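You operate a simulated robot arm through the tools that you are given. There is no shell and no other tool. Be economical: measure what you need, move in short steps, check, and stop when the job is done.

You are at the controls of a simulated robot arm. One attempt, no reset.

TASK
Put things in order on the door side of the work table. At the end: the brown wedge stands where the green sanding block stood; the green bottle (marked "CALM") is in the teal tray (marked "FOILS"); the green sanding block stands where the green bottle stood; the purple pack (marked "BANDS") from the door side of the work table is on the silver filter dish; whatever was shut is shut again. Leave all else as you found it, and nothing knocked over.
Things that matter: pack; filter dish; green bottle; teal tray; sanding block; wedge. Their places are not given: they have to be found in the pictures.

It is judged by the outcome, as a careful person would: the job done as asked, and still so three seconds after it is handed in. It fails if anything else is knocked over, pushed out of place, dropped, spilled or broken.

THE ROBOT
A 7-joint arm with a two-finger parallel gripper, fixed in place. Base frame: the origin is at the foot of the arm, x ahead of it, y to its left, z up; the work surface is at about z = 0. Readings come in cm, degrees, newtons and seconds.
With the tool pointing down near the work surface it reaches from about 24 to 62 cm from the base axis. Its first joint turns from -66.0 to 66.0 degrees. Payload 2.6 kg.
The tool frame sits at the grasp point between the pads (the TCP): z along the fingers, y along the line on which they close. The tips reach 3 cm beyond it. Largest opening 9.4 cm; finger width 2.8, thickness 1; the body of the gripper, 5 by 9.6 cm, starts 5.5 cm behind the TCP.
Orientation is told as [roll, pitch, yaw] about the base's x, y, z axes, in that order, counted from this pose: with the fingers straight down and closing along the base's y, the tool's x points along the base's -x, its y along +y and its z along -z.

THE INTERFACE
- The arm moves only by the tool nudge_tool. Its argument "rows" is a list of rows, each an object of numbers (a shift or turn left out is 0, a gripper value left out holds the last): "x", "y", "z": the shift along the tool's x, y, z in m; "ax", "ay", "az": the turn, a rotation vector about the tool's x, y, z in degrees; "jaw": the closure in counts, from 0 (fully open) to 255 (shut). In form: [{"x": .., "y": .., "z": .., "ax": .., "ay": .., "az": .., "jaw": ..}, ...]. A call has 1 to 12 rows; each row shifts and turns the commanded pose from where the row before left it, along the tool's axes as they then stand. Rows are played at 5 a second. More than 5 cm and 8.6 degrees between two rows, or a gripper value outside its range, and nothing of the call is played. Where a pose cannot be reached the arm comes as near as it can. A force on the tool above 40 N (or 10 N above the force at the start of the call, whichever is more), or a blocked arm, ends the call early, and 0.2 s more pass. The fingers move at their own pace (about 7.2 cm/s each) and stop on an object; they squeeze with about 41 N. The grip force told is the motor's: it shows also when the fingers shut on nothing. Time passes only in rows, and 0.2 s behind the last, so rows that do not move let the fingers close. The reply holds the time, the measured pose of the TCP, the force on the tool along the base axes, the opening and the grip force, in the units named above and with some noise, and new pictures: "views" is both (left out), scene, wrist or none.
- Cameras (640 x 400 px; columns grow to the right, rows downward): "scene" is fixed at [1.96, 42.13, 56.53]; the picture's right is [-0.90, -0.44, 0.00], its down [-0.24, 0.50, -0.83] and it looks along [0.36, -0.75, -0.56] (base axes); focal length 333 px, centre (320, 200). "wrist" rides on the gripper at [-3.7, 0, -5.8] in the tool frame; the picture's right is [0.00, -1.00, 0.00], its down [0.97, 0.00, -0.24] and it looks along [0.24, 0.00, 0.97] (tool axes); focal length 218 px, centre (320, 200).
- probe_pixels(camera, pixels): for up to 12 pixels [column, row] of the newest picture of that camera ("zoom" is the newest enlarged one), the place [x, y, z] in the base frame of the surface seen there, good to about 0.2 cm. The clock stands still meanwhile.
- enlarge(camera, box): a new picture of the part [left, top, right, bottom] of that camera's present view, enlarged. The clock stands still meanwhile.
- finish_job(): hands the job in; it is judged then, once.

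Go step by step. Measure first, check grasps and placings, and put right what went wrong. The budget is 80 turns and 120 pictures, counting those below and the enlarged ones. Unless the task says otherwise, let go and move clear before handing in, and close with one line.

The tools are called after "Request:" as name(argument=value, ...) on one line, values as JSON. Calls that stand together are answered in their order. nudge_tool: Moves the arm, as the interface text tells. Its arguments: {"type":"object","properties":{"rows":{"type":"array"},"views":{"type":"string","enum":["both","scene","wrist","none"]}},"required":["rows"]} The other tools are called the same way: probe_pixels (camera, pixels) gives the place of the surface under pixels of a picture; enlarge (camera, box) takes an enlarged picture of a part of a camera's view; finish_job () hands the job in.

At the start:

```text
t: 0.0
eef_pos: [36.39, -4.69, 27.46]
orientation: [0.0, 0.0, 0.0]
contact_force: [-0.1, 0.0, -0.6]
grip_width: 9.43
gripper_force: 0.1
```

scene: 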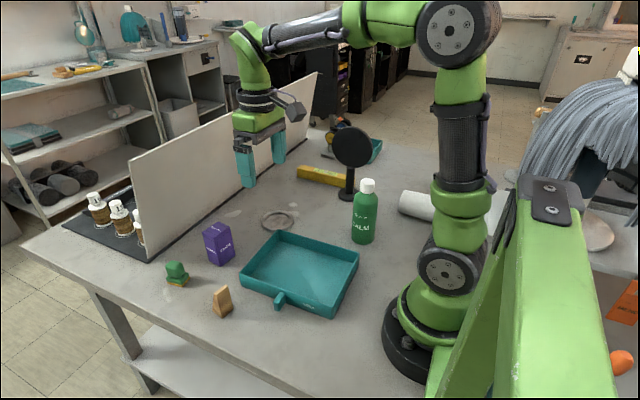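
wrist: 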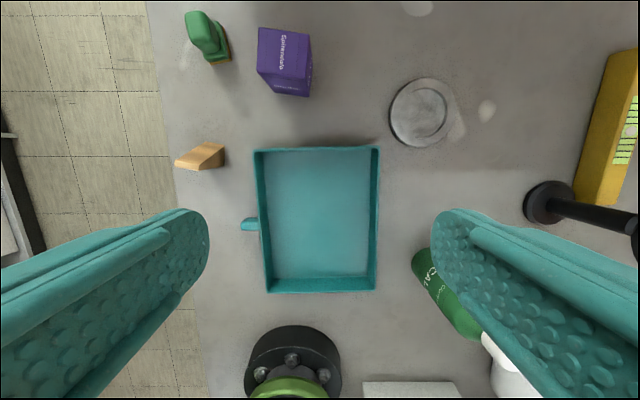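

The pictures show the sanding block (scene 176,273), wedge (222,301), pack (218,243), dish (277,221), tray (300,272) and bottle (363,212). I'll enlarge both views and probe these.

Request:
enlarge(camera="scene", box=[140, 170, 400, 332])

Request:
probe_pixels(camera="wrist", pixels=[[200, 30], [222, 55], [283, 65], [200, 155], [420, 112], [317, 220], [260, 155], [375, 155], [270, 285], [372, 285], [440, 285], [249, 225]])

Request:
probe_pixels(camera="scene", pixels=[[176, 266], [176, 283], [165, 281], [188, 282], [218, 229], [222, 300], [218, 315], [277, 220], [368, 184], [363, 241], [352, 145], [347, 195]])

```text
2.46 times, centred on (270, 251) of scene
```

zoom: 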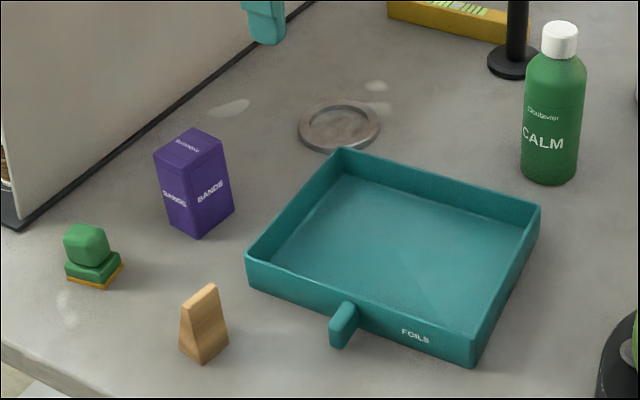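

```text
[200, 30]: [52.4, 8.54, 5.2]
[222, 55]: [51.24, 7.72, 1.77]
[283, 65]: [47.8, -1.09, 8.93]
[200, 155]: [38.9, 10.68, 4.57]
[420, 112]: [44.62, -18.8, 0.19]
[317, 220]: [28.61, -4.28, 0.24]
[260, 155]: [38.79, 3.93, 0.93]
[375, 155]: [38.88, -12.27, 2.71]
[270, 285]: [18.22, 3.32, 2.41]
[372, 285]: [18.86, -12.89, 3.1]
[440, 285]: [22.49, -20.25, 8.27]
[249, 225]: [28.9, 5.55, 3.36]
```

```text
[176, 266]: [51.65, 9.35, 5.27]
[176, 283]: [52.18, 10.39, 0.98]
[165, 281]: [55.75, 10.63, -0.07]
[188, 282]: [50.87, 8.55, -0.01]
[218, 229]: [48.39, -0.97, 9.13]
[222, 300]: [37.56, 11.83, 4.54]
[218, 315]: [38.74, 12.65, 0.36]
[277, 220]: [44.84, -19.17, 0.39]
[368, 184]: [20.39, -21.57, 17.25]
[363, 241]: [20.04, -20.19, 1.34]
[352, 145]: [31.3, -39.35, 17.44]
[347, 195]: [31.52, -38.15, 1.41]
```

The positions are consistent. Next I'm measuring the exact extents of the bottle, block, wedge, pack and dish in the zoom.

Request:
probe_pixels(camera="zoom", pixels=[[524, 120], [552, 120], [580, 120], [560, 24], [544, 38], [574, 38], [550, 170], [553, 65], [510, 65], [302, 130], [378, 130], [340, 103]])

Request:
probe_pixels(camera="zoom", pixels=[[67, 275], [103, 287], [121, 264], [86, 228], [70, 240], [105, 235], [182, 348], [203, 362], [227, 340], [184, 303], [206, 287], [214, 285]])

Request:
probe_pixels(camera="zoom", pixels=[[156, 155], [202, 130], [190, 167], [221, 145], [199, 234], [233, 210], [168, 220], [248, 252], [343, 150], [538, 206], [473, 345], [340, 151]])

Request:
enlarge(camera="wrist", box=[160, 0, 320, 100])

```text
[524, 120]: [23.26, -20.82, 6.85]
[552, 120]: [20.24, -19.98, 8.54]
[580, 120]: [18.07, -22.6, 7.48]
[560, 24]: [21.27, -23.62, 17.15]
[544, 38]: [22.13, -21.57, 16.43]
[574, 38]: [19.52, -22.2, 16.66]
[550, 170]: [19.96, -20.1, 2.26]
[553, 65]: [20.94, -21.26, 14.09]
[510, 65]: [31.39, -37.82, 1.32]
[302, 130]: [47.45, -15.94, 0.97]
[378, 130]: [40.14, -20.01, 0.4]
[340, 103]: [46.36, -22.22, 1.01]
```

```text
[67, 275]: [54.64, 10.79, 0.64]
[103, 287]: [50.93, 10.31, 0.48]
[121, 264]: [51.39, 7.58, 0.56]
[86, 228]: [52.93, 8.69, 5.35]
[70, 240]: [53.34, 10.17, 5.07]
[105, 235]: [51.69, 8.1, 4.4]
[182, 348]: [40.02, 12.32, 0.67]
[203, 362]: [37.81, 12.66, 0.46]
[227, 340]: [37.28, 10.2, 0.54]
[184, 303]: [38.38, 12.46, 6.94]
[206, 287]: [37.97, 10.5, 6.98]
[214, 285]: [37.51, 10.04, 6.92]
```

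```text
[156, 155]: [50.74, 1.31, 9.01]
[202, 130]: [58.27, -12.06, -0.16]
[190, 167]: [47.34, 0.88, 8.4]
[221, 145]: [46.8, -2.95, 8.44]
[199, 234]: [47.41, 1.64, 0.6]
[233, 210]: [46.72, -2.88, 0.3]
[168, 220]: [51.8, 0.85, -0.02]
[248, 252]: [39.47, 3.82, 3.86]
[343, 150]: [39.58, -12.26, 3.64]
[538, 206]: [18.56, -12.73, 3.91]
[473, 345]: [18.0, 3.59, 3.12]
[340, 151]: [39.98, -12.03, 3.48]
```

```text
4.00 times, centred on (240, 50) of wrist
```

zoom: 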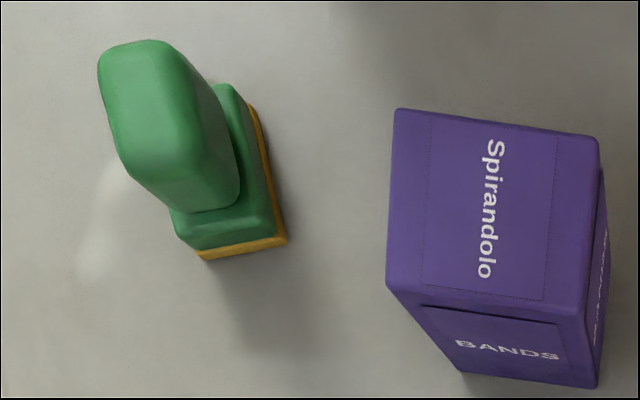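

The bottle axis is near (20.7, −22.3), radius about 2.7 and top about 17.5. I'll move above it at the present height and check from the wrist view.

Request:
nudge_tool(rows=[{"x": 0.0196, "y": -0.022}, {"x": 0.0196, "y": -0.022}, {"x": 0.0196, "y": -0.022}, {"x": 0.0196, "y": -0.022}, {"x": 0.0196, "y": -0.022}, {"x": 0.0196, "y": -0.022}, {"x": 0.0196, "y": -0.022}, {"x": 0.0196, "y": -0.022}, {}])

```text
t: 2.0
eef_pos: [20.63, -22.38, 27.25]
orientation: [0.0, 0.0, 0.0]
contact_force: [-0.2, 0.6, 0.5]
grip_width: 9.4
gripper_force: 0.0
```

scene: 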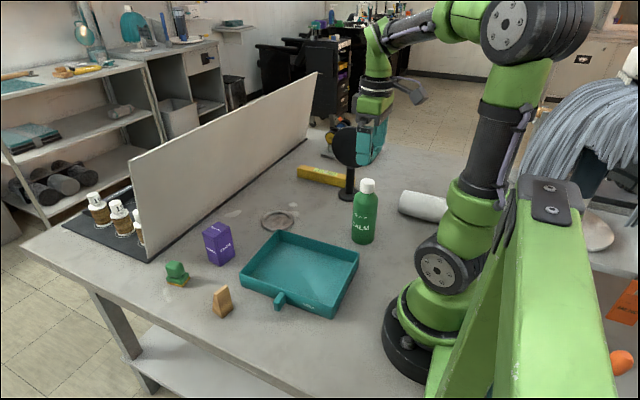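
wrist: 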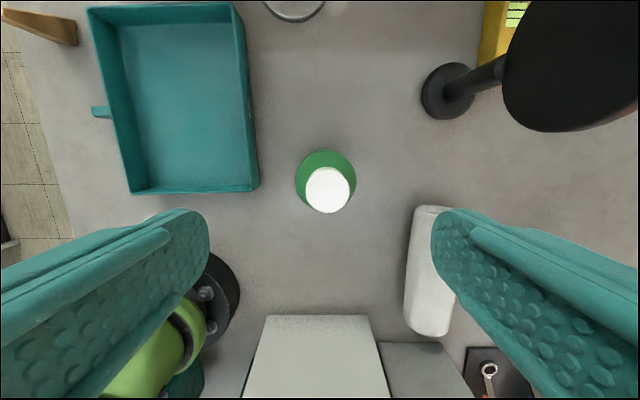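

The bottle is at wrist (327,185), nearly centred. I'm probing the cap and base for the exact axis.

Request:
probe_pixels(camera="wrist", pixels=[[328, 190], [308, 190], [347, 190], [328, 170], [328, 210], [298, 175], [354, 175], [325, 152], [430, 270], [410, 300], [410, 330], [420, 210]])

Request:
probe_pixels(camera="scene", pixels=[[363, 200], [363, 205], [363, 210], [368, 194], [360, 180], [420, 200], [350, 165]])

```text
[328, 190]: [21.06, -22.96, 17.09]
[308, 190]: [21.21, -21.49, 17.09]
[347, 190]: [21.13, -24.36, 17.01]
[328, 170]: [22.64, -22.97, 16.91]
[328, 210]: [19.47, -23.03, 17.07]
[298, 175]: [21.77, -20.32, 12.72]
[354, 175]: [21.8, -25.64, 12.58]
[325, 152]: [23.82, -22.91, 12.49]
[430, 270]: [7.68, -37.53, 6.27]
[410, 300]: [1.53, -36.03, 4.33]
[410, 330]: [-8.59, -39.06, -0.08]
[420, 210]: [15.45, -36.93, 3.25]
```

```text
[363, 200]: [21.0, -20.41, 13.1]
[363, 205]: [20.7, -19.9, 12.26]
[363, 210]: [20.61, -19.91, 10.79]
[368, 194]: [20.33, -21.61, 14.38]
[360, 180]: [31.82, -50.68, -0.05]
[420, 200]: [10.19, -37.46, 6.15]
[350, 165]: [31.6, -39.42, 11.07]
```

The axis is at (21.05, −22.95), top 17.1, and the body is straight up to about 12.6. I'll centre, descend to TCP z≈12.4 and close.

Request:
nudge_tool(rows=[{"x": -0.0042, "y": -0.0057, "z": 0.02}, {"z": 0.025}, {"z": 0.025}, {"z": 0.025}, {"z": 0.025}, {"z": 0.018}, {"z": 0.01}, {}])

```text
t: 3.8
eef_pos: [21.25, -22.91, 12.68]
orientation: [0.0, -0.1, -0.1]
contact_force: [0.1, -0.7, -0.2]
grip_width: 9.4
gripper_force: 0.0
```

scene: 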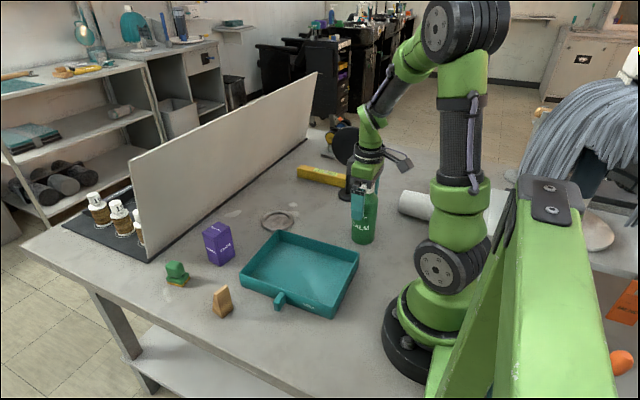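
wrist: 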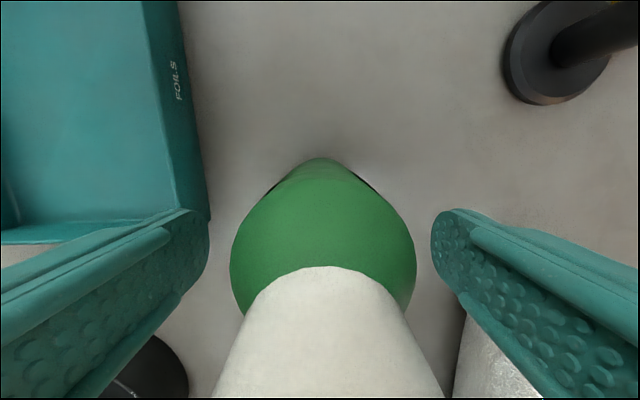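

The bottle is centred between the pads with no contact. I'll lower 3 mm, close, and lift a little.

Request:
nudge_tool(rows=[{"z": 0.003}, {"jaw": 255}, {}, {}, {}, {"z": -0.01}, {"z": -0.01}], views="scene")

```text
t: 5.4
eef_pos: [21.23, -23.01, 14.34]
orientation: [0.1, 0.0, 0.0]
contact_force: [0.8, 0.0, -3.9]
grip_width: 5.92
gripper_force: 40.7
```

scene: 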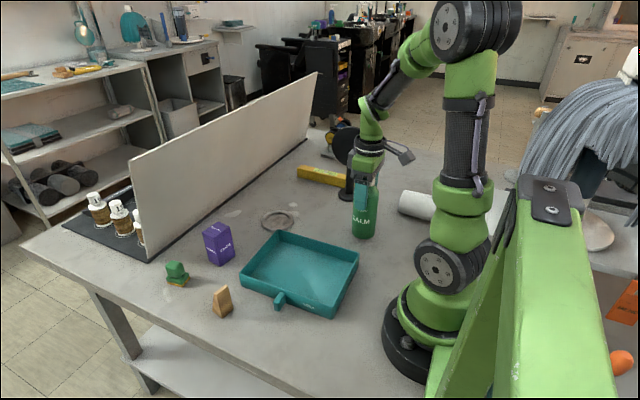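

The bottle is gripped at 5.92 cm and lifted, with about 3.5 N of weight. I'll raise it 6 cm and carry it over the tray centre.

Request:
nudge_tool(rows=[{"z": -0.02}, {"z": -0.02}, {"z": -0.02}, {"x": -0.009, "y": 0.021}, {"x": -0.009, "y": 0.021}, {"x": -0.009, "y": 0.021}, {"x": -0.009, "y": 0.021}, {"x": -0.009, "y": 0.021}, {"x": -0.009, "y": 0.021}, {"x": -0.009, "y": 0.021}, {"x": -0.009, "y": 0.021}, {"x": -0.006, "y": 0.015}], views="none")

Request:
nudge_tool(rows=[{}])

```text
t: 8.0
eef_pos: [28.96, -4.83, 20.48]
orientation: [0.0, 0.0, 0.0]
contact_force: [-1.4, 0.2, -3.0]
grip_width: 5.9
gripper_force: 41.0
```

```text
t: 8.4
eef_pos: [28.96, -4.73, 20.45]
orientation: [-0.1, 0.1, -0.1]
contact_force: [-0.5, -0.3, -2.4]
grip_width: 5.9
gripper_force: 41.3
```

scene: 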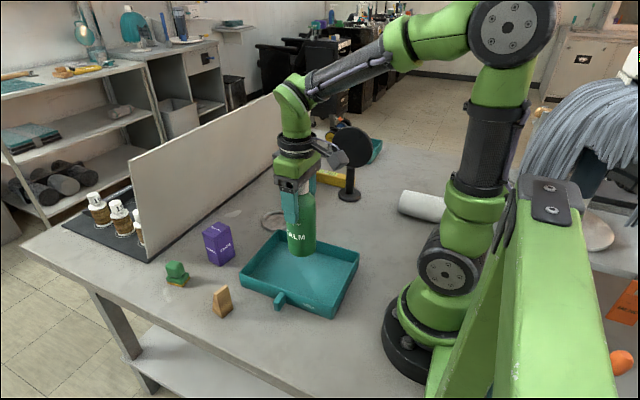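
wrist: 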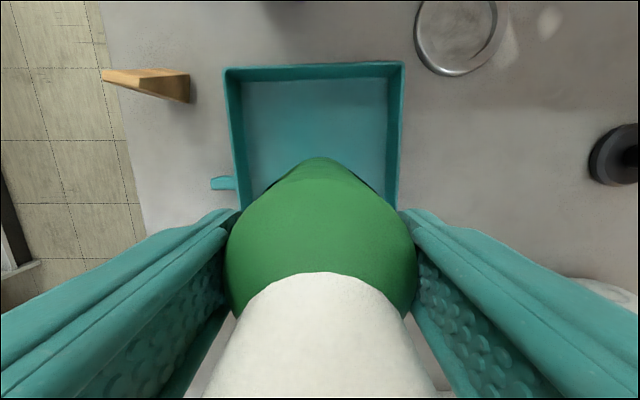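

The bottle hangs over the tray centre. Floor contact is expected at TCP z≈12.65, so I'm lowering to about 12.8.

Request:
nudge_tool(rows=[{"z": 0.02}, {"z": 0.02}, {"z": 0.02}, {"z": 0.01}, {"z": 0.005}, {"z": 0.0015}, {}], views="scene")

```text
t: 10.0
eef_pos: [28.89, -4.61, 12.84]
orientation: [0.0, -0.1, -0.1]
contact_force: [-2.1, -1.5, 6.6]
grip_width: 5.93
gripper_force: 41.0
```

scene: 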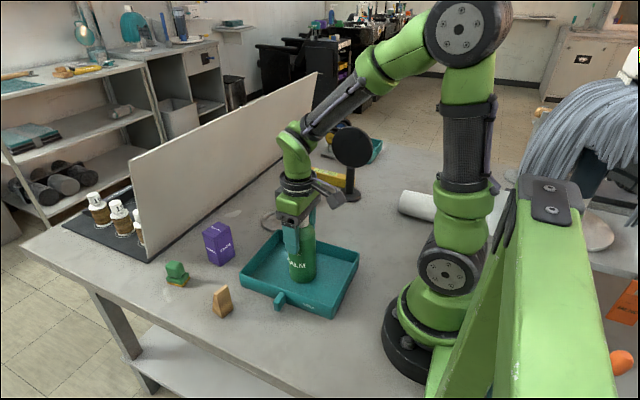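

The force changed to +6.6 N, so the bottle is on the tray floor. I'll open and rise straight up.

Request:
nudge_tool(rows=[{"jaw": 0}, {}, {}, {}, {"z": -0.02}, {"z": -0.03}, {"z": -0.03}, {"z": -0.03}, {"z": -0.03}, {"z": -0.03}, {}])

```text
t: 12.4
eef_pos: [29.0, -4.61, 29.76]
orientation: [0.0, 0.0, -0.1]
contact_force: [-0.9, -0.6, 0.5]
grip_width: 9.41
gripper_force: 0.0
```

scene: 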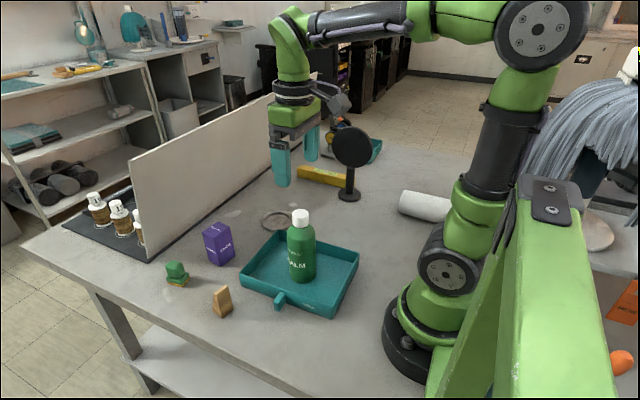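
wrist: 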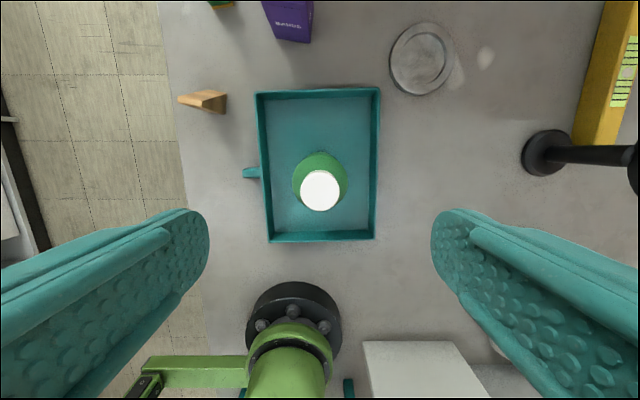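

The bottle stands upright in the tray (scene 301,250). Next I'll go over the sanding block to look straight down on it.

Request:
nudge_tool(rows=[{"x": -0.024, "y": 0.015}, {"x": -0.024, "y": 0.015}, {"x": -0.024, "y": 0.015}, {"x": -0.024, "y": 0.015}, {"x": -0.024, "y": 0.015}, {"x": -0.024, "y": 0.015, "z": 0.02}, {"x": -0.024, "y": 0.015, "z": 0.03}, {"x": -0.024, "y": 0.015, "z": 0.03}, {"x": -0.024, "y": 0.015, "z": 0.03}, {}])

```text
t: 14.6
eef_pos: [50.19, 9.11, 18.62]
orientation: [-0.1, 0.0, 0.1]
contact_force: [-0.1, -0.9, 0.1]
grip_width: 9.39
gripper_force: 0.1
```

scene: 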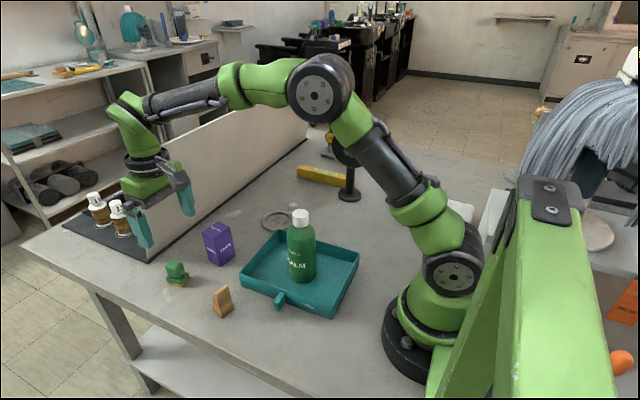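
wrist: 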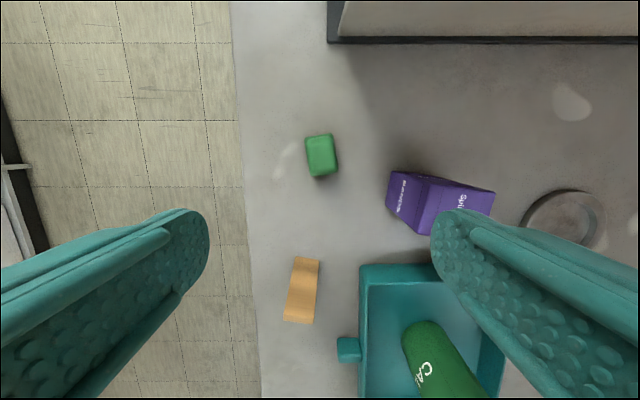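

The block is seen from nearly above at wrist (321,155). I'm enlarging and probing its edges and the nearby panel.

Request:
enlarge(camera="wrist", box=[272, 120, 368, 180])

Request:
probe_pixels(camera="wrist", pixels=[[321, 155], [480, 41], [340, 41], [340, 20], [480, 20], [335, 3], [302, 290], [300, 262], [317, 264], [290, 318], [308, 320], [570, 220]])

```text
6.67 times, centred on (320, 150) of wrist
```

zoom: 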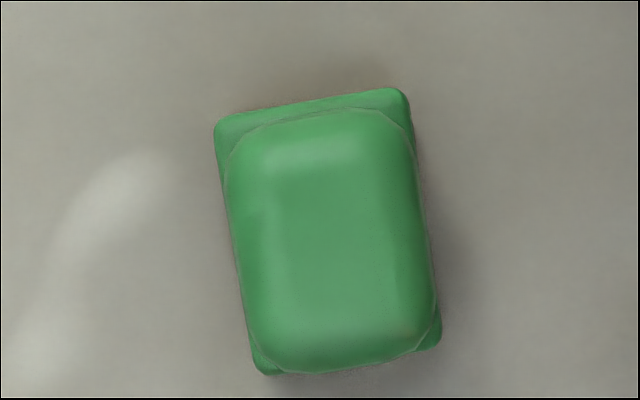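

```text
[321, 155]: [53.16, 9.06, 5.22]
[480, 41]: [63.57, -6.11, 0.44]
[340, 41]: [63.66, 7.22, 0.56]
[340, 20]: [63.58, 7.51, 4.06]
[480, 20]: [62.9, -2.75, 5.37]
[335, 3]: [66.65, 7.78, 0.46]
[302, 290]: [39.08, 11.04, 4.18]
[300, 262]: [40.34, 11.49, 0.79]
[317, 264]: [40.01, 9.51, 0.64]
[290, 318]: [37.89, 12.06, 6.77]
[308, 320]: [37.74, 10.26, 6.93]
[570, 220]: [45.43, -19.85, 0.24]
```

The block centre is (53.05, 9.1), top 5.2, with its long axis about 10° yawed from base x and about 2.5 cm wide. I'll turn the tool by 10° and descend to z≈5.

Request:
nudge_tool(rows=[{"x": -0.0286, "z": 0.02}, {"az": -5, "z": 0.02}, {"az": -5, "z": 0.02}, {"z": 0.02}, {"z": 0.015}, {}], views="both")

```text
t: 16.0
eef_pos: [53.38, 8.88, 9.09]
orientation: [0.1, -0.1, 9.9]
contact_force: [0.4, -0.6, -0.5]
grip_width: 9.39
gripper_force: 0.1
```

scene: 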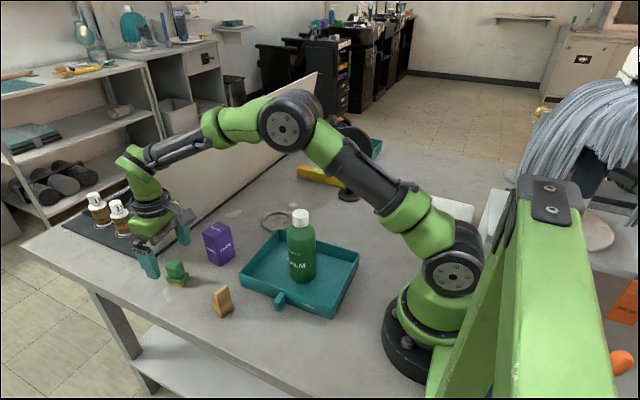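
wrist: 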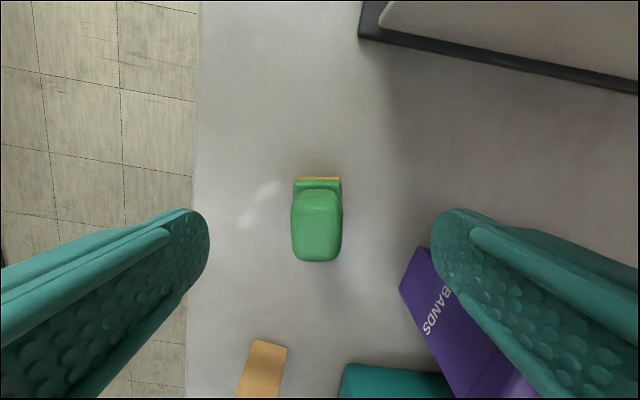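

The block is aligned and centred (column 317) and the pack is clear of the right finger. I'll descend to z≈5 and close.

Request:
nudge_tool(rows=[{"x": 0.003, "y": 0.001, "z": 0.015}, {"z": 0.015}, {"z": 0.011}, {}, {"jaw": 255}, {}, {}, {}, {}])

```text
t: 18.0
eef_pos: [53.21, 8.86, 5.01]
orientation: [0.0, 0.0, 10.1]
contact_force: [-0.2, 0.3, -1.2]
grip_width: 2.99
gripper_force: 41.1
```

scene: 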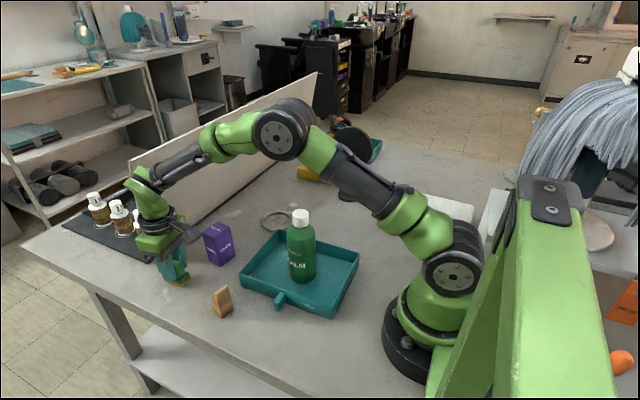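
wrist: 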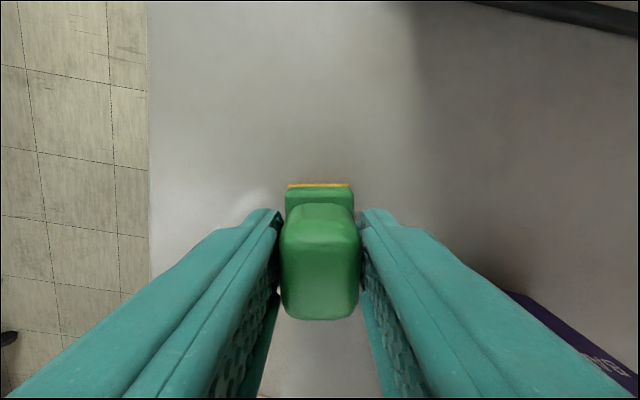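

The block is gripped at 2.99 cm. I'll lift it high, above the bottle's height.

Request:
nudge_tool(rows=[{"z": -0.01}, {"z": -0.02}, {"z": -0.03}, {"z": -0.03}, {"z": -0.03}, {"z": -0.03}, {"z": -0.03}, {"z": -0.02}, {}], views="scene")

```text
t: 20.0
eef_pos: [53.28, 9.11, 25.19]
orientation: [0.0, 0.0, 10.0]
contact_force: [0.5, -0.4, -1.1]
grip_width: 2.98
gripper_force: 41.0
```

scene: 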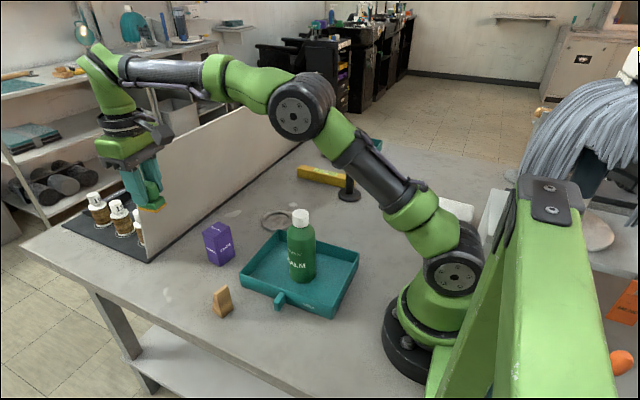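

The block is in hand and clear. I'm carrying it high to the bottle's old spot.

Request:
nudge_tool(rows=[{"x": 0.025, "y": -0.017}, {"x": 0.029, "y": -0.02}, {"x": 0.029, "y": -0.02}, {"x": 0.029, "y": -0.02}, {"x": 0.029, "y": -0.02}, {"x": 0.029, "y": -0.02}, {"x": 0.029, "y": -0.02}, {"x": 0.029, "y": -0.02}, {"x": 0.029, "y": -0.02}, {"x": 0.029, "y": -0.02}, {"x": 0.029, "y": -0.02}, {"x": 0.029, "y": -0.02}], views="none")

Request:
nudge_tool(rows=[{"x": 0.029, "y": -0.02}, {}, {}])

```text
t: 22.6
eef_pos: [23.3, -20.41, 25.26]
orientation: [0.0, 0.0, 10.1]
contact_force: [-0.3, 0.6, -0.2]
grip_width: 2.95
gripper_force: 41.1
```

```text
t: 23.4
eef_pos: [21.07, -22.93, 25.29]
orientation: [0.1, 0.0, 10.0]
contact_force: [0.1, -0.1, -0.9]
grip_width: 2.94
gripper_force: 41.3
```

scene: 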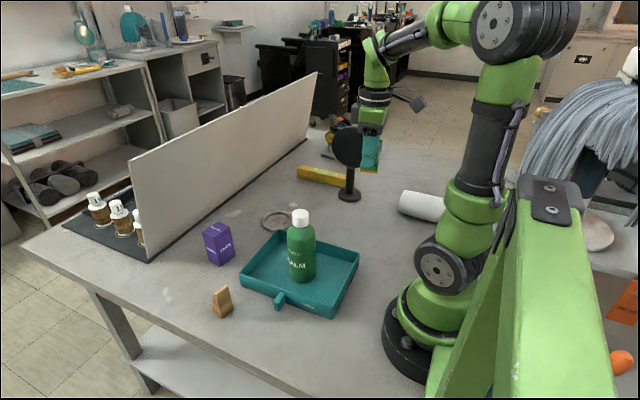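
wrist: 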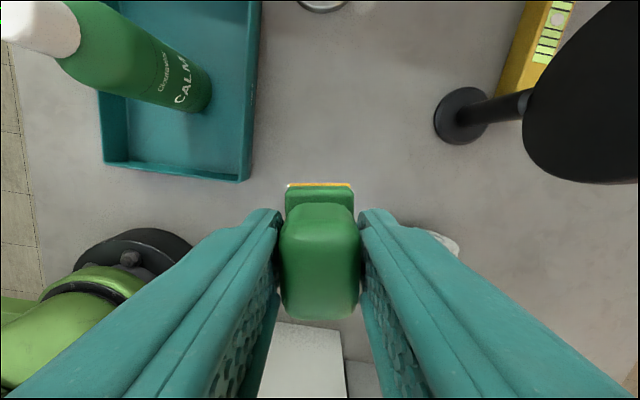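

The block is right over the spot (21.07, −22.93). Before descending I'm checking the white box at the bottom of the wrist view.

Request:
probe_pixels(camera="wrist", pixels=[[280, 330], [330, 340], [300, 360], [360, 370], [440, 240]])

```text
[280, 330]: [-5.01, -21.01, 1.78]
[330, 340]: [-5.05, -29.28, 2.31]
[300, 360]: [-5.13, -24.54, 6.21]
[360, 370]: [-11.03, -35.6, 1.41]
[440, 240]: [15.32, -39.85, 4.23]
```

The box is far away at x≈−5. I'm descending to just above contact, about TCP z 5.1.

Request:
nudge_tool(rows=[{"z": 0.03}, {"z": 0.03}, {"z": 0.03}, {"z": 0.03}, {"z": 0.03}, {"z": 0.03}, {"z": 0.015}, {"z": 0.005}, {}], views="scene")

```text
t: 25.4
eef_pos: [20.93, -23.0, 4.97]
orientation: [0.0, 0.0, 10.0]
contact_force: [-0.2, -0.8, -0.4]
grip_width: 2.98
gripper_force: 40.9
```

scene: 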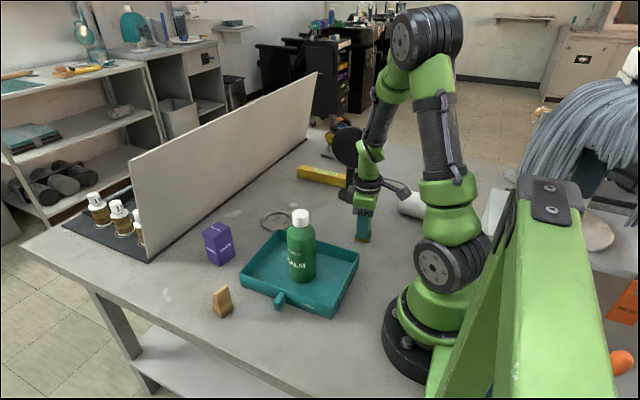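

The TCP is at the same height as at the grasp (4.97 vs 5.01). I'll lower 1 mm, open and rise.

Request:
nudge_tool(rows=[{"z": 0.001}, {}, {"jaw": 0}, {}, {}, {}, {"z": -0.02}, {"z": -0.03}, {"z": -0.03}, {"z": -0.03}, {"z": -0.03}, {"z": -0.03}])

```text
t: 28.0
eef_pos: [20.91, -22.76, 21.67]
orientation: [-0.1, -0.1, 9.9]
contact_force: [0.2, 0.6, 0.9]
grip_width: 9.4
gripper_force: 0.1
```

scene: 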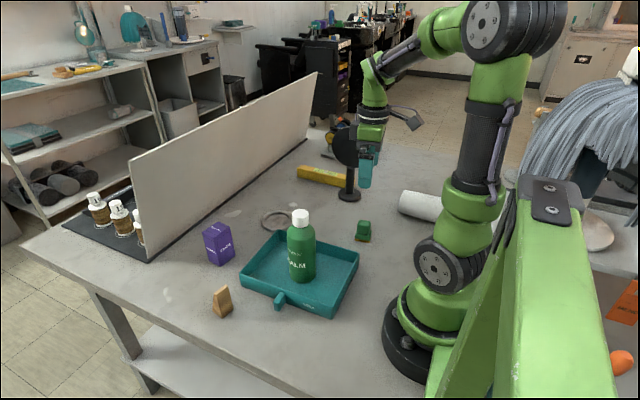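
wrist: 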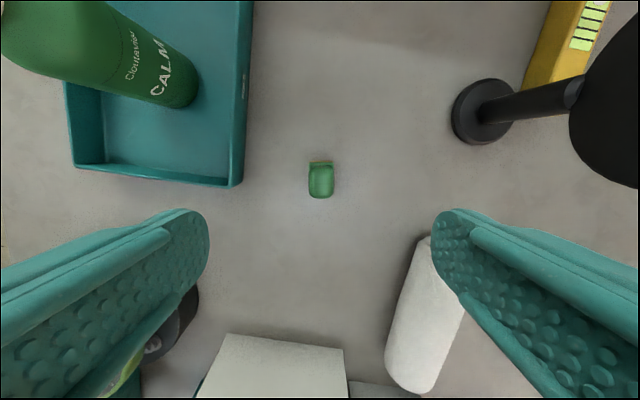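

The block stands on the bottle's old spot (scene 363,231). I'll rise above the bottle's height and travel over to the wedge.

Request:
nudge_tool(rows=[{"z": -0.03}, {"z": -0.03}, {"x": -0.022, "y": 0.0303}, {"x": -0.022, "y": 0.0303}, {"x": -0.022, "y": 0.0303}, {"x": -0.022, "y": 0.0303}, {"x": -0.022, "y": 0.0303}, {"x": -0.022, "y": 0.0303}, {"x": -0.022, "y": 0.0303}, {"x": -0.022, "y": 0.0303}, {"x": -0.022, "y": 0.0303}, {"x": -0.022, "y": 0.0303}], views="none")

Request:
nudge_tool(rows=[{"z": 0.03}, {"z": 0.03}, {"z": 0.03}, {}])

```text
t: 30.6
eef_pos: [37.49, 10.85, 27.8]
orientation: [0.0, 0.1, 10.0]
contact_force: [-0.1, 0.6, 0.0]
grip_width: 9.4
gripper_force: 0.0
```

```text
t: 31.6
eef_pos: [37.55, 10.66, 18.95]
orientation: [0.0, 0.0, 10.1]
contact_force: [-0.9, -0.1, -0.6]
grip_width: 9.38
gripper_force: 0.1
```

scene: 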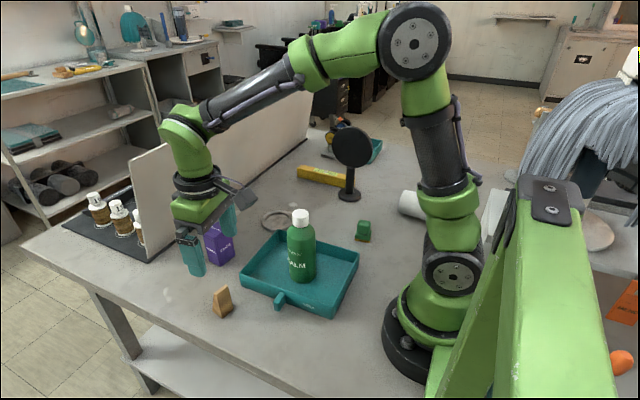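
wrist: 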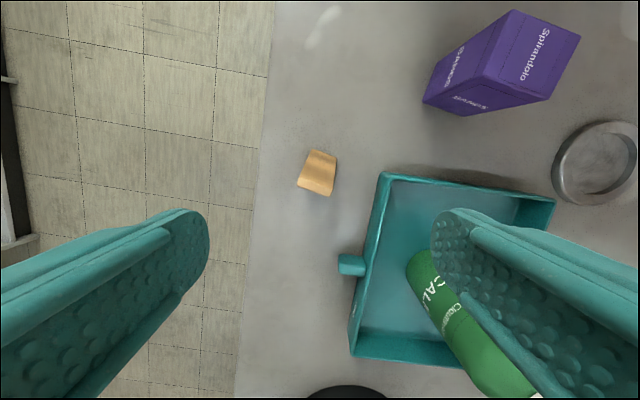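

Request:
enlarge(camera="wrist", box=[268, 143, 364, 203])

Request:
probe_pixels(camera="wrist", pixels=[[298, 185], [331, 192], [316, 190], [312, 153], [335, 157], [323, 156], [318, 172], [342, 265], [350, 258]])

```text
6.67 times, centred on (316, 173) of wrist
```

zoom: 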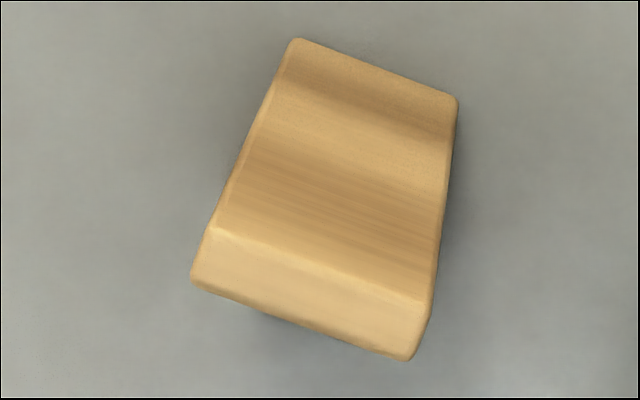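

```text
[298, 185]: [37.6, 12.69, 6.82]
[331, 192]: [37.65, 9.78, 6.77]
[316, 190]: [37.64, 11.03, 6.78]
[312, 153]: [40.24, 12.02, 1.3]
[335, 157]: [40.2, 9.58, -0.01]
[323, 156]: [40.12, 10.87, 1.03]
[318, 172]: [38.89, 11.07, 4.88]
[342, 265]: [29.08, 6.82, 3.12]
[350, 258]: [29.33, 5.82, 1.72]
```

The wedge's parallel sides call for yaw ≈ −9°. Its base centre is about (38.85, 11.05), width about 2.6, and it is 7 high with the slope towards +x. I'll turn, narrow the jaws partly, and descend partway.

Request:
nudge_tool(rows=[{"az": 6.4, "jaw": 90}, {"az": 6.4}, {"az": 6.2}, {"x": -0.0097, "y": 0.006, "z": 0.02}, {"z": 0.03}, {"z": 0.03}, {}], views="wrist")

```text
t: 33.2
eef_pos: [38.18, 10.98, 11.09]
orientation: [0.0, 0.0, -9.0]
contact_force: [0.2, 0.4, -0.4]
grip_width: 6.09
gripper_force: 0.1
```

wrist: 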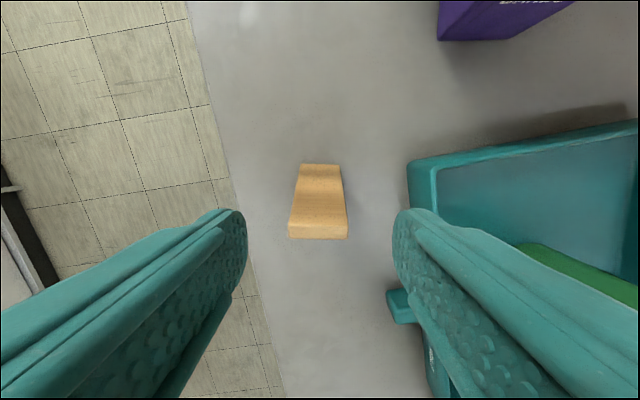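

The wedge is aligned square between the pads (column 318). I'll descend to z≈4 and close.

Request:
nudge_tool(rows=[{"x": -0.003, "y": 0.0005, "z": 0.02}, {"z": 0.02}, {"z": 0.02}, {"z": 0.011}, {}, {"jaw": 255}, {}, {}, {}])

```text
t: 35.2
eef_pos: [38.53, 11.41, 4.11]
orientation: [0.0, 0.1, -8.9]
contact_force: [-0.3, 0.2, 0.5]
grip_width: 3.11
gripper_force: 40.9
```

scene: 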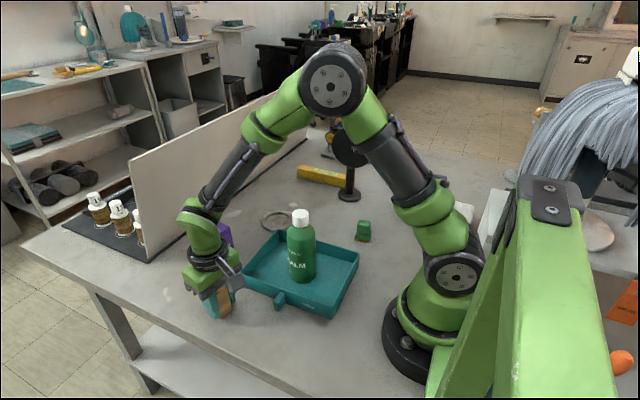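
wrist: 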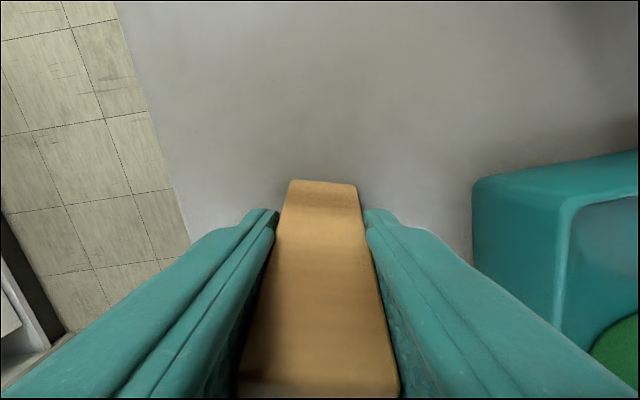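

The wedge is gripped at 3.11 cm. I'll lift 10 cm and carry it to the block's old spot (TCP target about 52.75, 9.1).

Request:
nudge_tool(rows=[{"z": -0.01}, {"z": -0.03}, {"z": -0.03}, {"z": -0.03}, {"x": -0.0287}, {"x": -0.0287}, {"x": -0.0287}, {"x": -0.0287}, {"x": -0.0287, "y": 0.0014}, {}, {}])

```text
t: 37.6
eef_pos: [52.61, 9.27, 13.86]
orientation: [0.0, 0.0, -9.0]
contact_force: [-0.1, 0.3, -0.3]
grip_width: 3.13
gripper_force: 40.6
```

scene: 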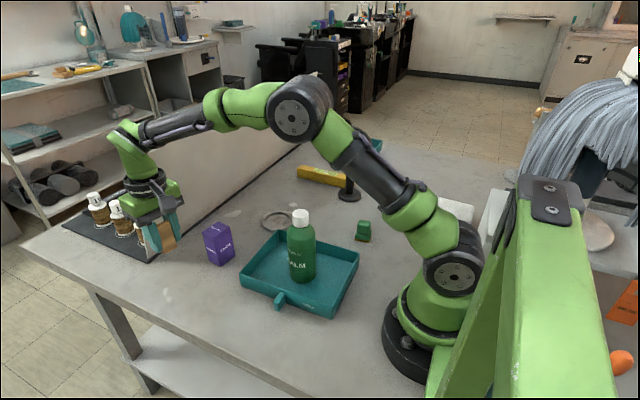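
wrist: 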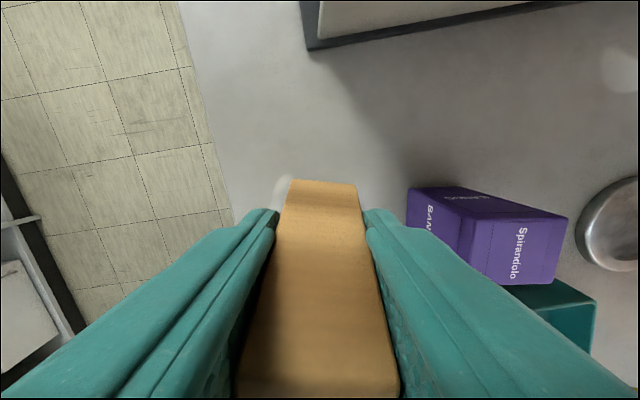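

I'm positioned and the pack is clear. Next I'll descend to z≈4.15.

Request:
nudge_tool(rows=[{"z": 0.03}, {"z": 0.03}, {"z": 0.02}, {"z": 0.012}, {"z": 0.005}, {}, {}], views="scene")

```text
t: 39.2
eef_pos: [52.86, 9.12, 4.29]
orientation: [0.1, -0.1, -9.1]
contact_force: [0.8, -0.2, 0.2]
grip_width: 3.12
gripper_force: 41.5
```

scene: 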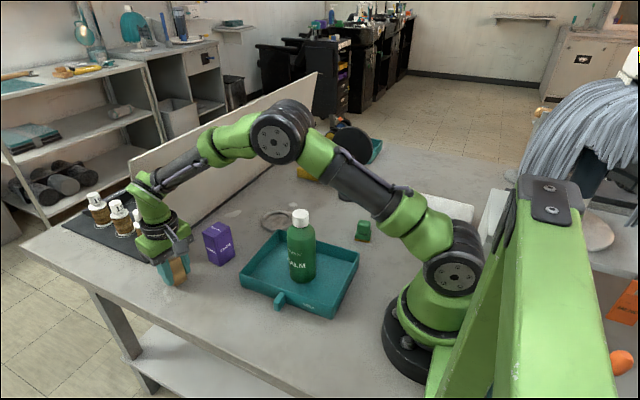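

The reading is 4.29 against 4.11 at the grasp, so 1.5 mm remain. I'll lower, release partly and rise.

Request:
nudge_tool(rows=[{"z": 0.0015}, {}, {"jaw": 90}, {}, {}, {"z": -0.015}, {"z": -0.03}, {"z": -0.03}, {"z": -0.03}, {"z": -0.03}, {}])

```text
t: 41.6
eef_pos: [52.55, 9.11, 17.71]
orientation: [0.0, 0.1, -9.0]
contact_force: [-0.9, 0.7, 0.0]
grip_width: 6.09
gripper_force: 0.1
```

scene: 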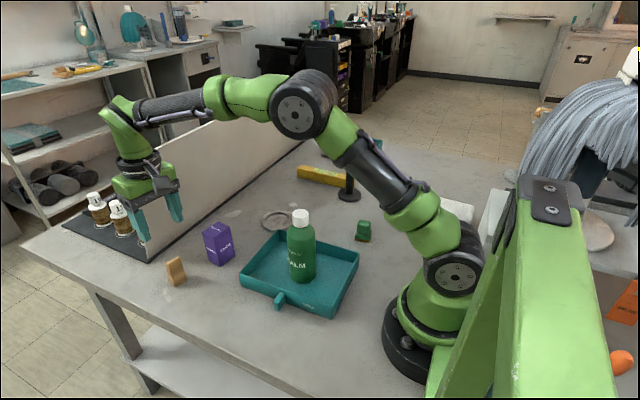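
wrist: 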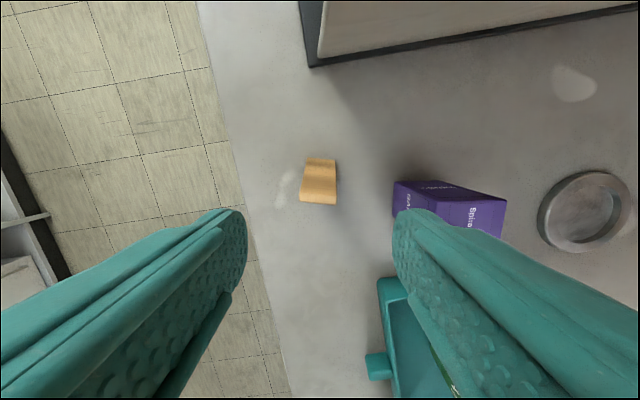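

The wedge stands on the block's old spot (scene 176,271). I'll move over the pack, square the tool and look down.

Request:
nudge_tool(rows=[{"z": -0.025}, {"x": 0.011, "y": -0.027}, {"x": 0.011, "y": -0.027}, {"x": 0.011, "y": -0.027}, {"x": 0.011, "y": -0.026}, {"az": -4.5}, {"az": -4.5, "jaw": 0}, {}], views="wrist")

```text
t: 43.4
eef_pos: [46.83, -0.58, 19.99]
orientation: [0.0, 0.0, 0.2]
contact_force: [-0.5, 0.0, -0.8]
grip_width: 9.4
gripper_force: 0.0
```

wrist: 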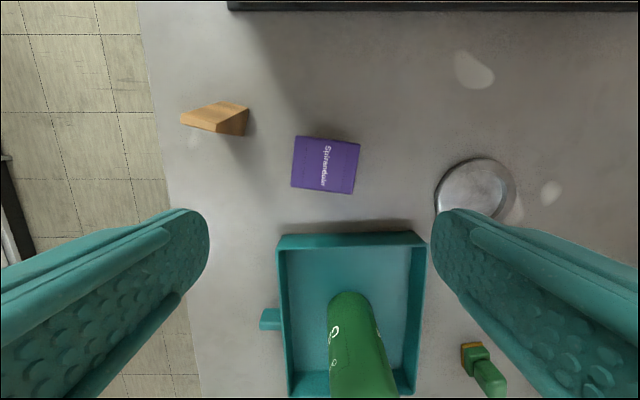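

Request:
enlarge(camera="wrist", box=[272, 120, 384, 190])

Request:
probe_pixels(camera="wrist", pixels=[[298, 138], [357, 146], [293, 184], [352, 191], [325, 165], [475, 162], [440, 195], [511, 190], [480, 190], [490, 160], [465, 163], [230, 115]])

Request:
enlarge(camera="scene", box=[230, 190, 326, 250])

```text
5.71 times, centred on (328, 155) of wrist
```

zoom: 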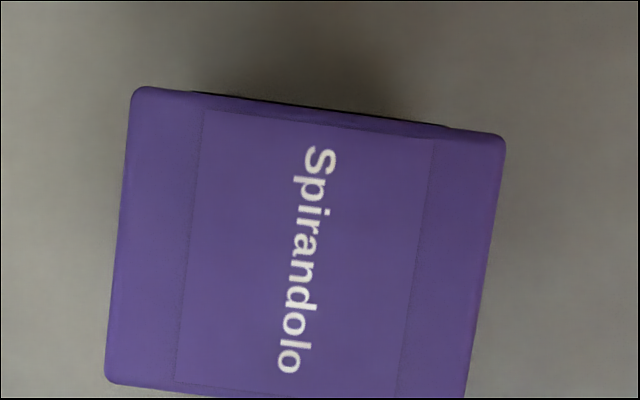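

```text
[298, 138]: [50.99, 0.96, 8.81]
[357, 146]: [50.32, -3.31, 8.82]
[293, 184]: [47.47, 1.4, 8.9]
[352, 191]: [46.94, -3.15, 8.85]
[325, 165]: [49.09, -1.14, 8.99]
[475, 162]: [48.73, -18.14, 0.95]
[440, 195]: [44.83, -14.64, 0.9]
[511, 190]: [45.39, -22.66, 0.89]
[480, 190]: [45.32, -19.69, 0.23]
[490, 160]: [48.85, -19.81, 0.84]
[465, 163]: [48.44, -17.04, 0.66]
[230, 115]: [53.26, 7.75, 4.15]
```

```text
6.67 times, centred on (278, 220) of scene
```

zoom: 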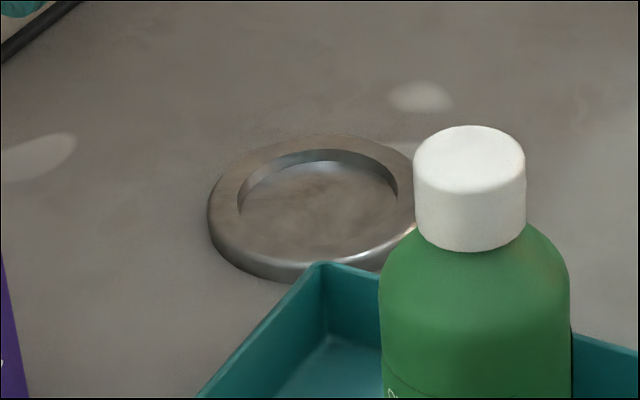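

The pack top centre is (48.93, −1.03), 3.5×4.4, 8.9 high, yaw −8°. I'll turn, centre, and descend partway.

Request:
nudge_tool(rows=[{"az": 4.1}, {"az": 4.1}, {"x": -0.0214, "y": -0.0015, "z": 0.01}, {"z": 0.02}, {"z": 0.02}, {"z": 0.01}, {}], views="wrist")

```text
t: 45.0
eef_pos: [48.93, -1.09, 14.03]
orientation: [0.0, 0.0, -8.3]
contact_force: [0.4, 0.0, 0.6]
grip_width: 9.4
gripper_force: 0.1
```

wrist: 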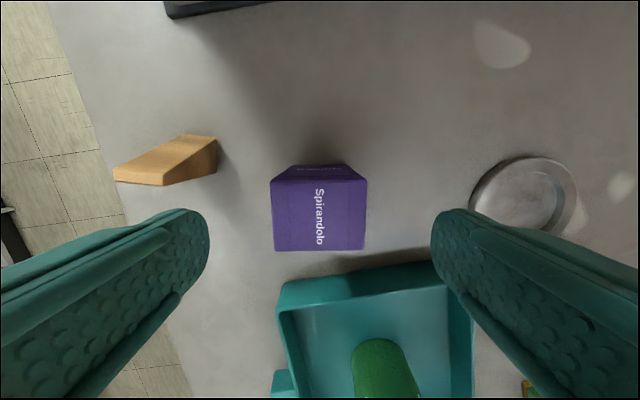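

The pack is square and centred (column 319). I'll descend to z≈5.6, close, and lift slightly.

Request:
nudge_tool(rows=[{"z": 0.025}, {"z": 0.025}, {"z": 0.025}, {"z": 0.009}, {}, {"jaw": 255}, {}, {}, {}], views="wrist")

```text
t: 47.0
eef_pos: [48.9, -1.14, 5.49]
orientation: [-0.1, 0.0, -8.2]
contact_force: [-0.1, -0.2, -0.3]
grip_width: 5.37
gripper_force: 40.7
```

wrist: 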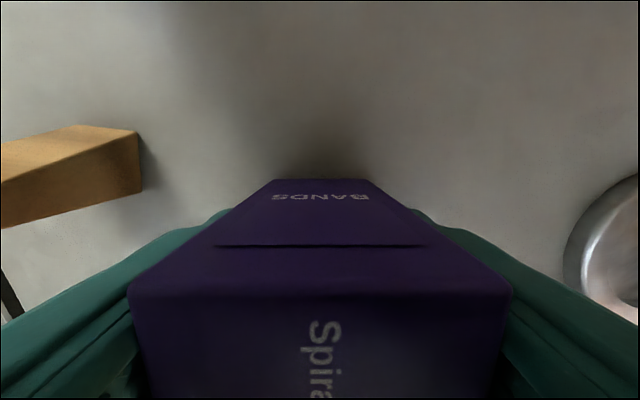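

The pack is held (5.37 cm). I'll lift it 10 cm and go partway towards the dish, to measure the dish from a good angle.

Request:
nudge_tool(rows=[{"z": -0.01}, {"z": -0.03}, {"z": -0.03}, {"z": -0.03}, {"x": 0.004, "y": -0.02}, {"x": 0.004, "y": -0.02}, {"x": 0.004, "y": -0.02}, {"x": 0.003, "y": -0.02}, {}, {}])

```text
t: 49.2
eef_pos: [46.31, -8.92, 15.58]
orientation: [-0.1, 0.0, -8.3]
contact_force: [0.3, 0.5, -0.6]
grip_width: 5.38
gripper_force: 41.4
```

scene: 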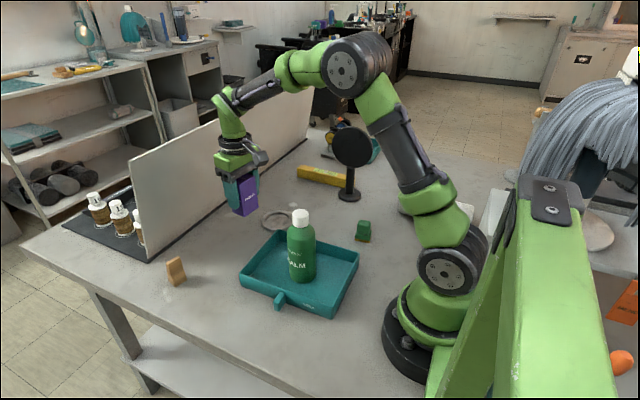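
wrist: 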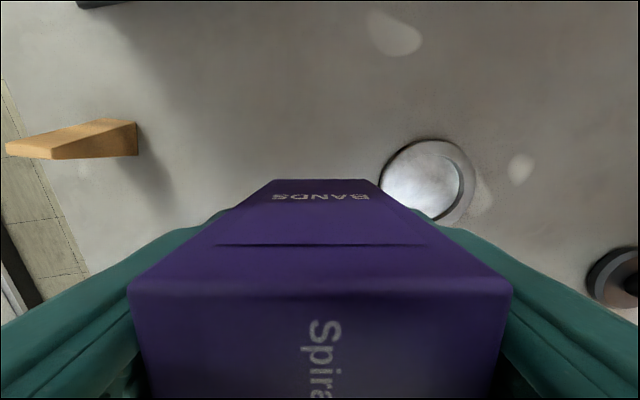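

The dish shows in the wrist at (430,180) and in the scene at (277,220). I'm enlarging both to measure its rim and recess.

Request:
enlarge(camera="wrist", box=[368, 130, 496, 210])

Request:
probe_pixels(camera="zoom", pixels=[[100, 200], [250, 65], [330, 45], [430, 70], [520, 200], [530, 270], [500, 370], [470, 210], [440, 120], [300, 220], [455, 290], [360, 80]])

Request:
enlarge(camera="scene", box=[238, 195, 318, 245])

```text
5.00 times, centred on (432, 170) of wrist
```

zoom: 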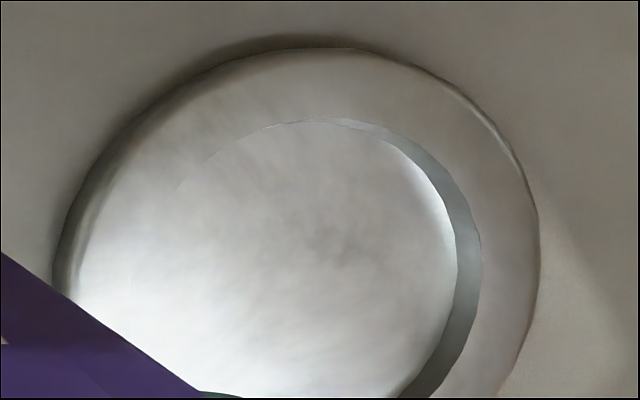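

```text
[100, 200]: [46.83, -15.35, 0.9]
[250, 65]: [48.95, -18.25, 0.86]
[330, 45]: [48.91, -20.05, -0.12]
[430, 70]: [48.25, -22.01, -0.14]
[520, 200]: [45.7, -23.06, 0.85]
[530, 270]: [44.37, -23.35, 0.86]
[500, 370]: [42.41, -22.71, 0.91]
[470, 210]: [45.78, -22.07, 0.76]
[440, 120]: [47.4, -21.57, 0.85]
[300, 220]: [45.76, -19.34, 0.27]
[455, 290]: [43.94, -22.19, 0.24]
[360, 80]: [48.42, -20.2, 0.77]
```

```text
8.00 times, centred on (278, 220) of scene
```

zoom: 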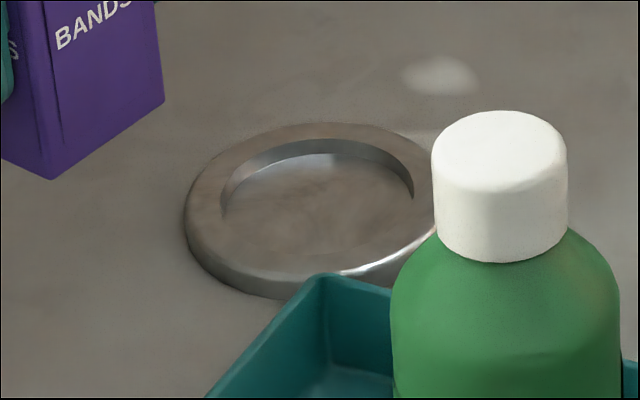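

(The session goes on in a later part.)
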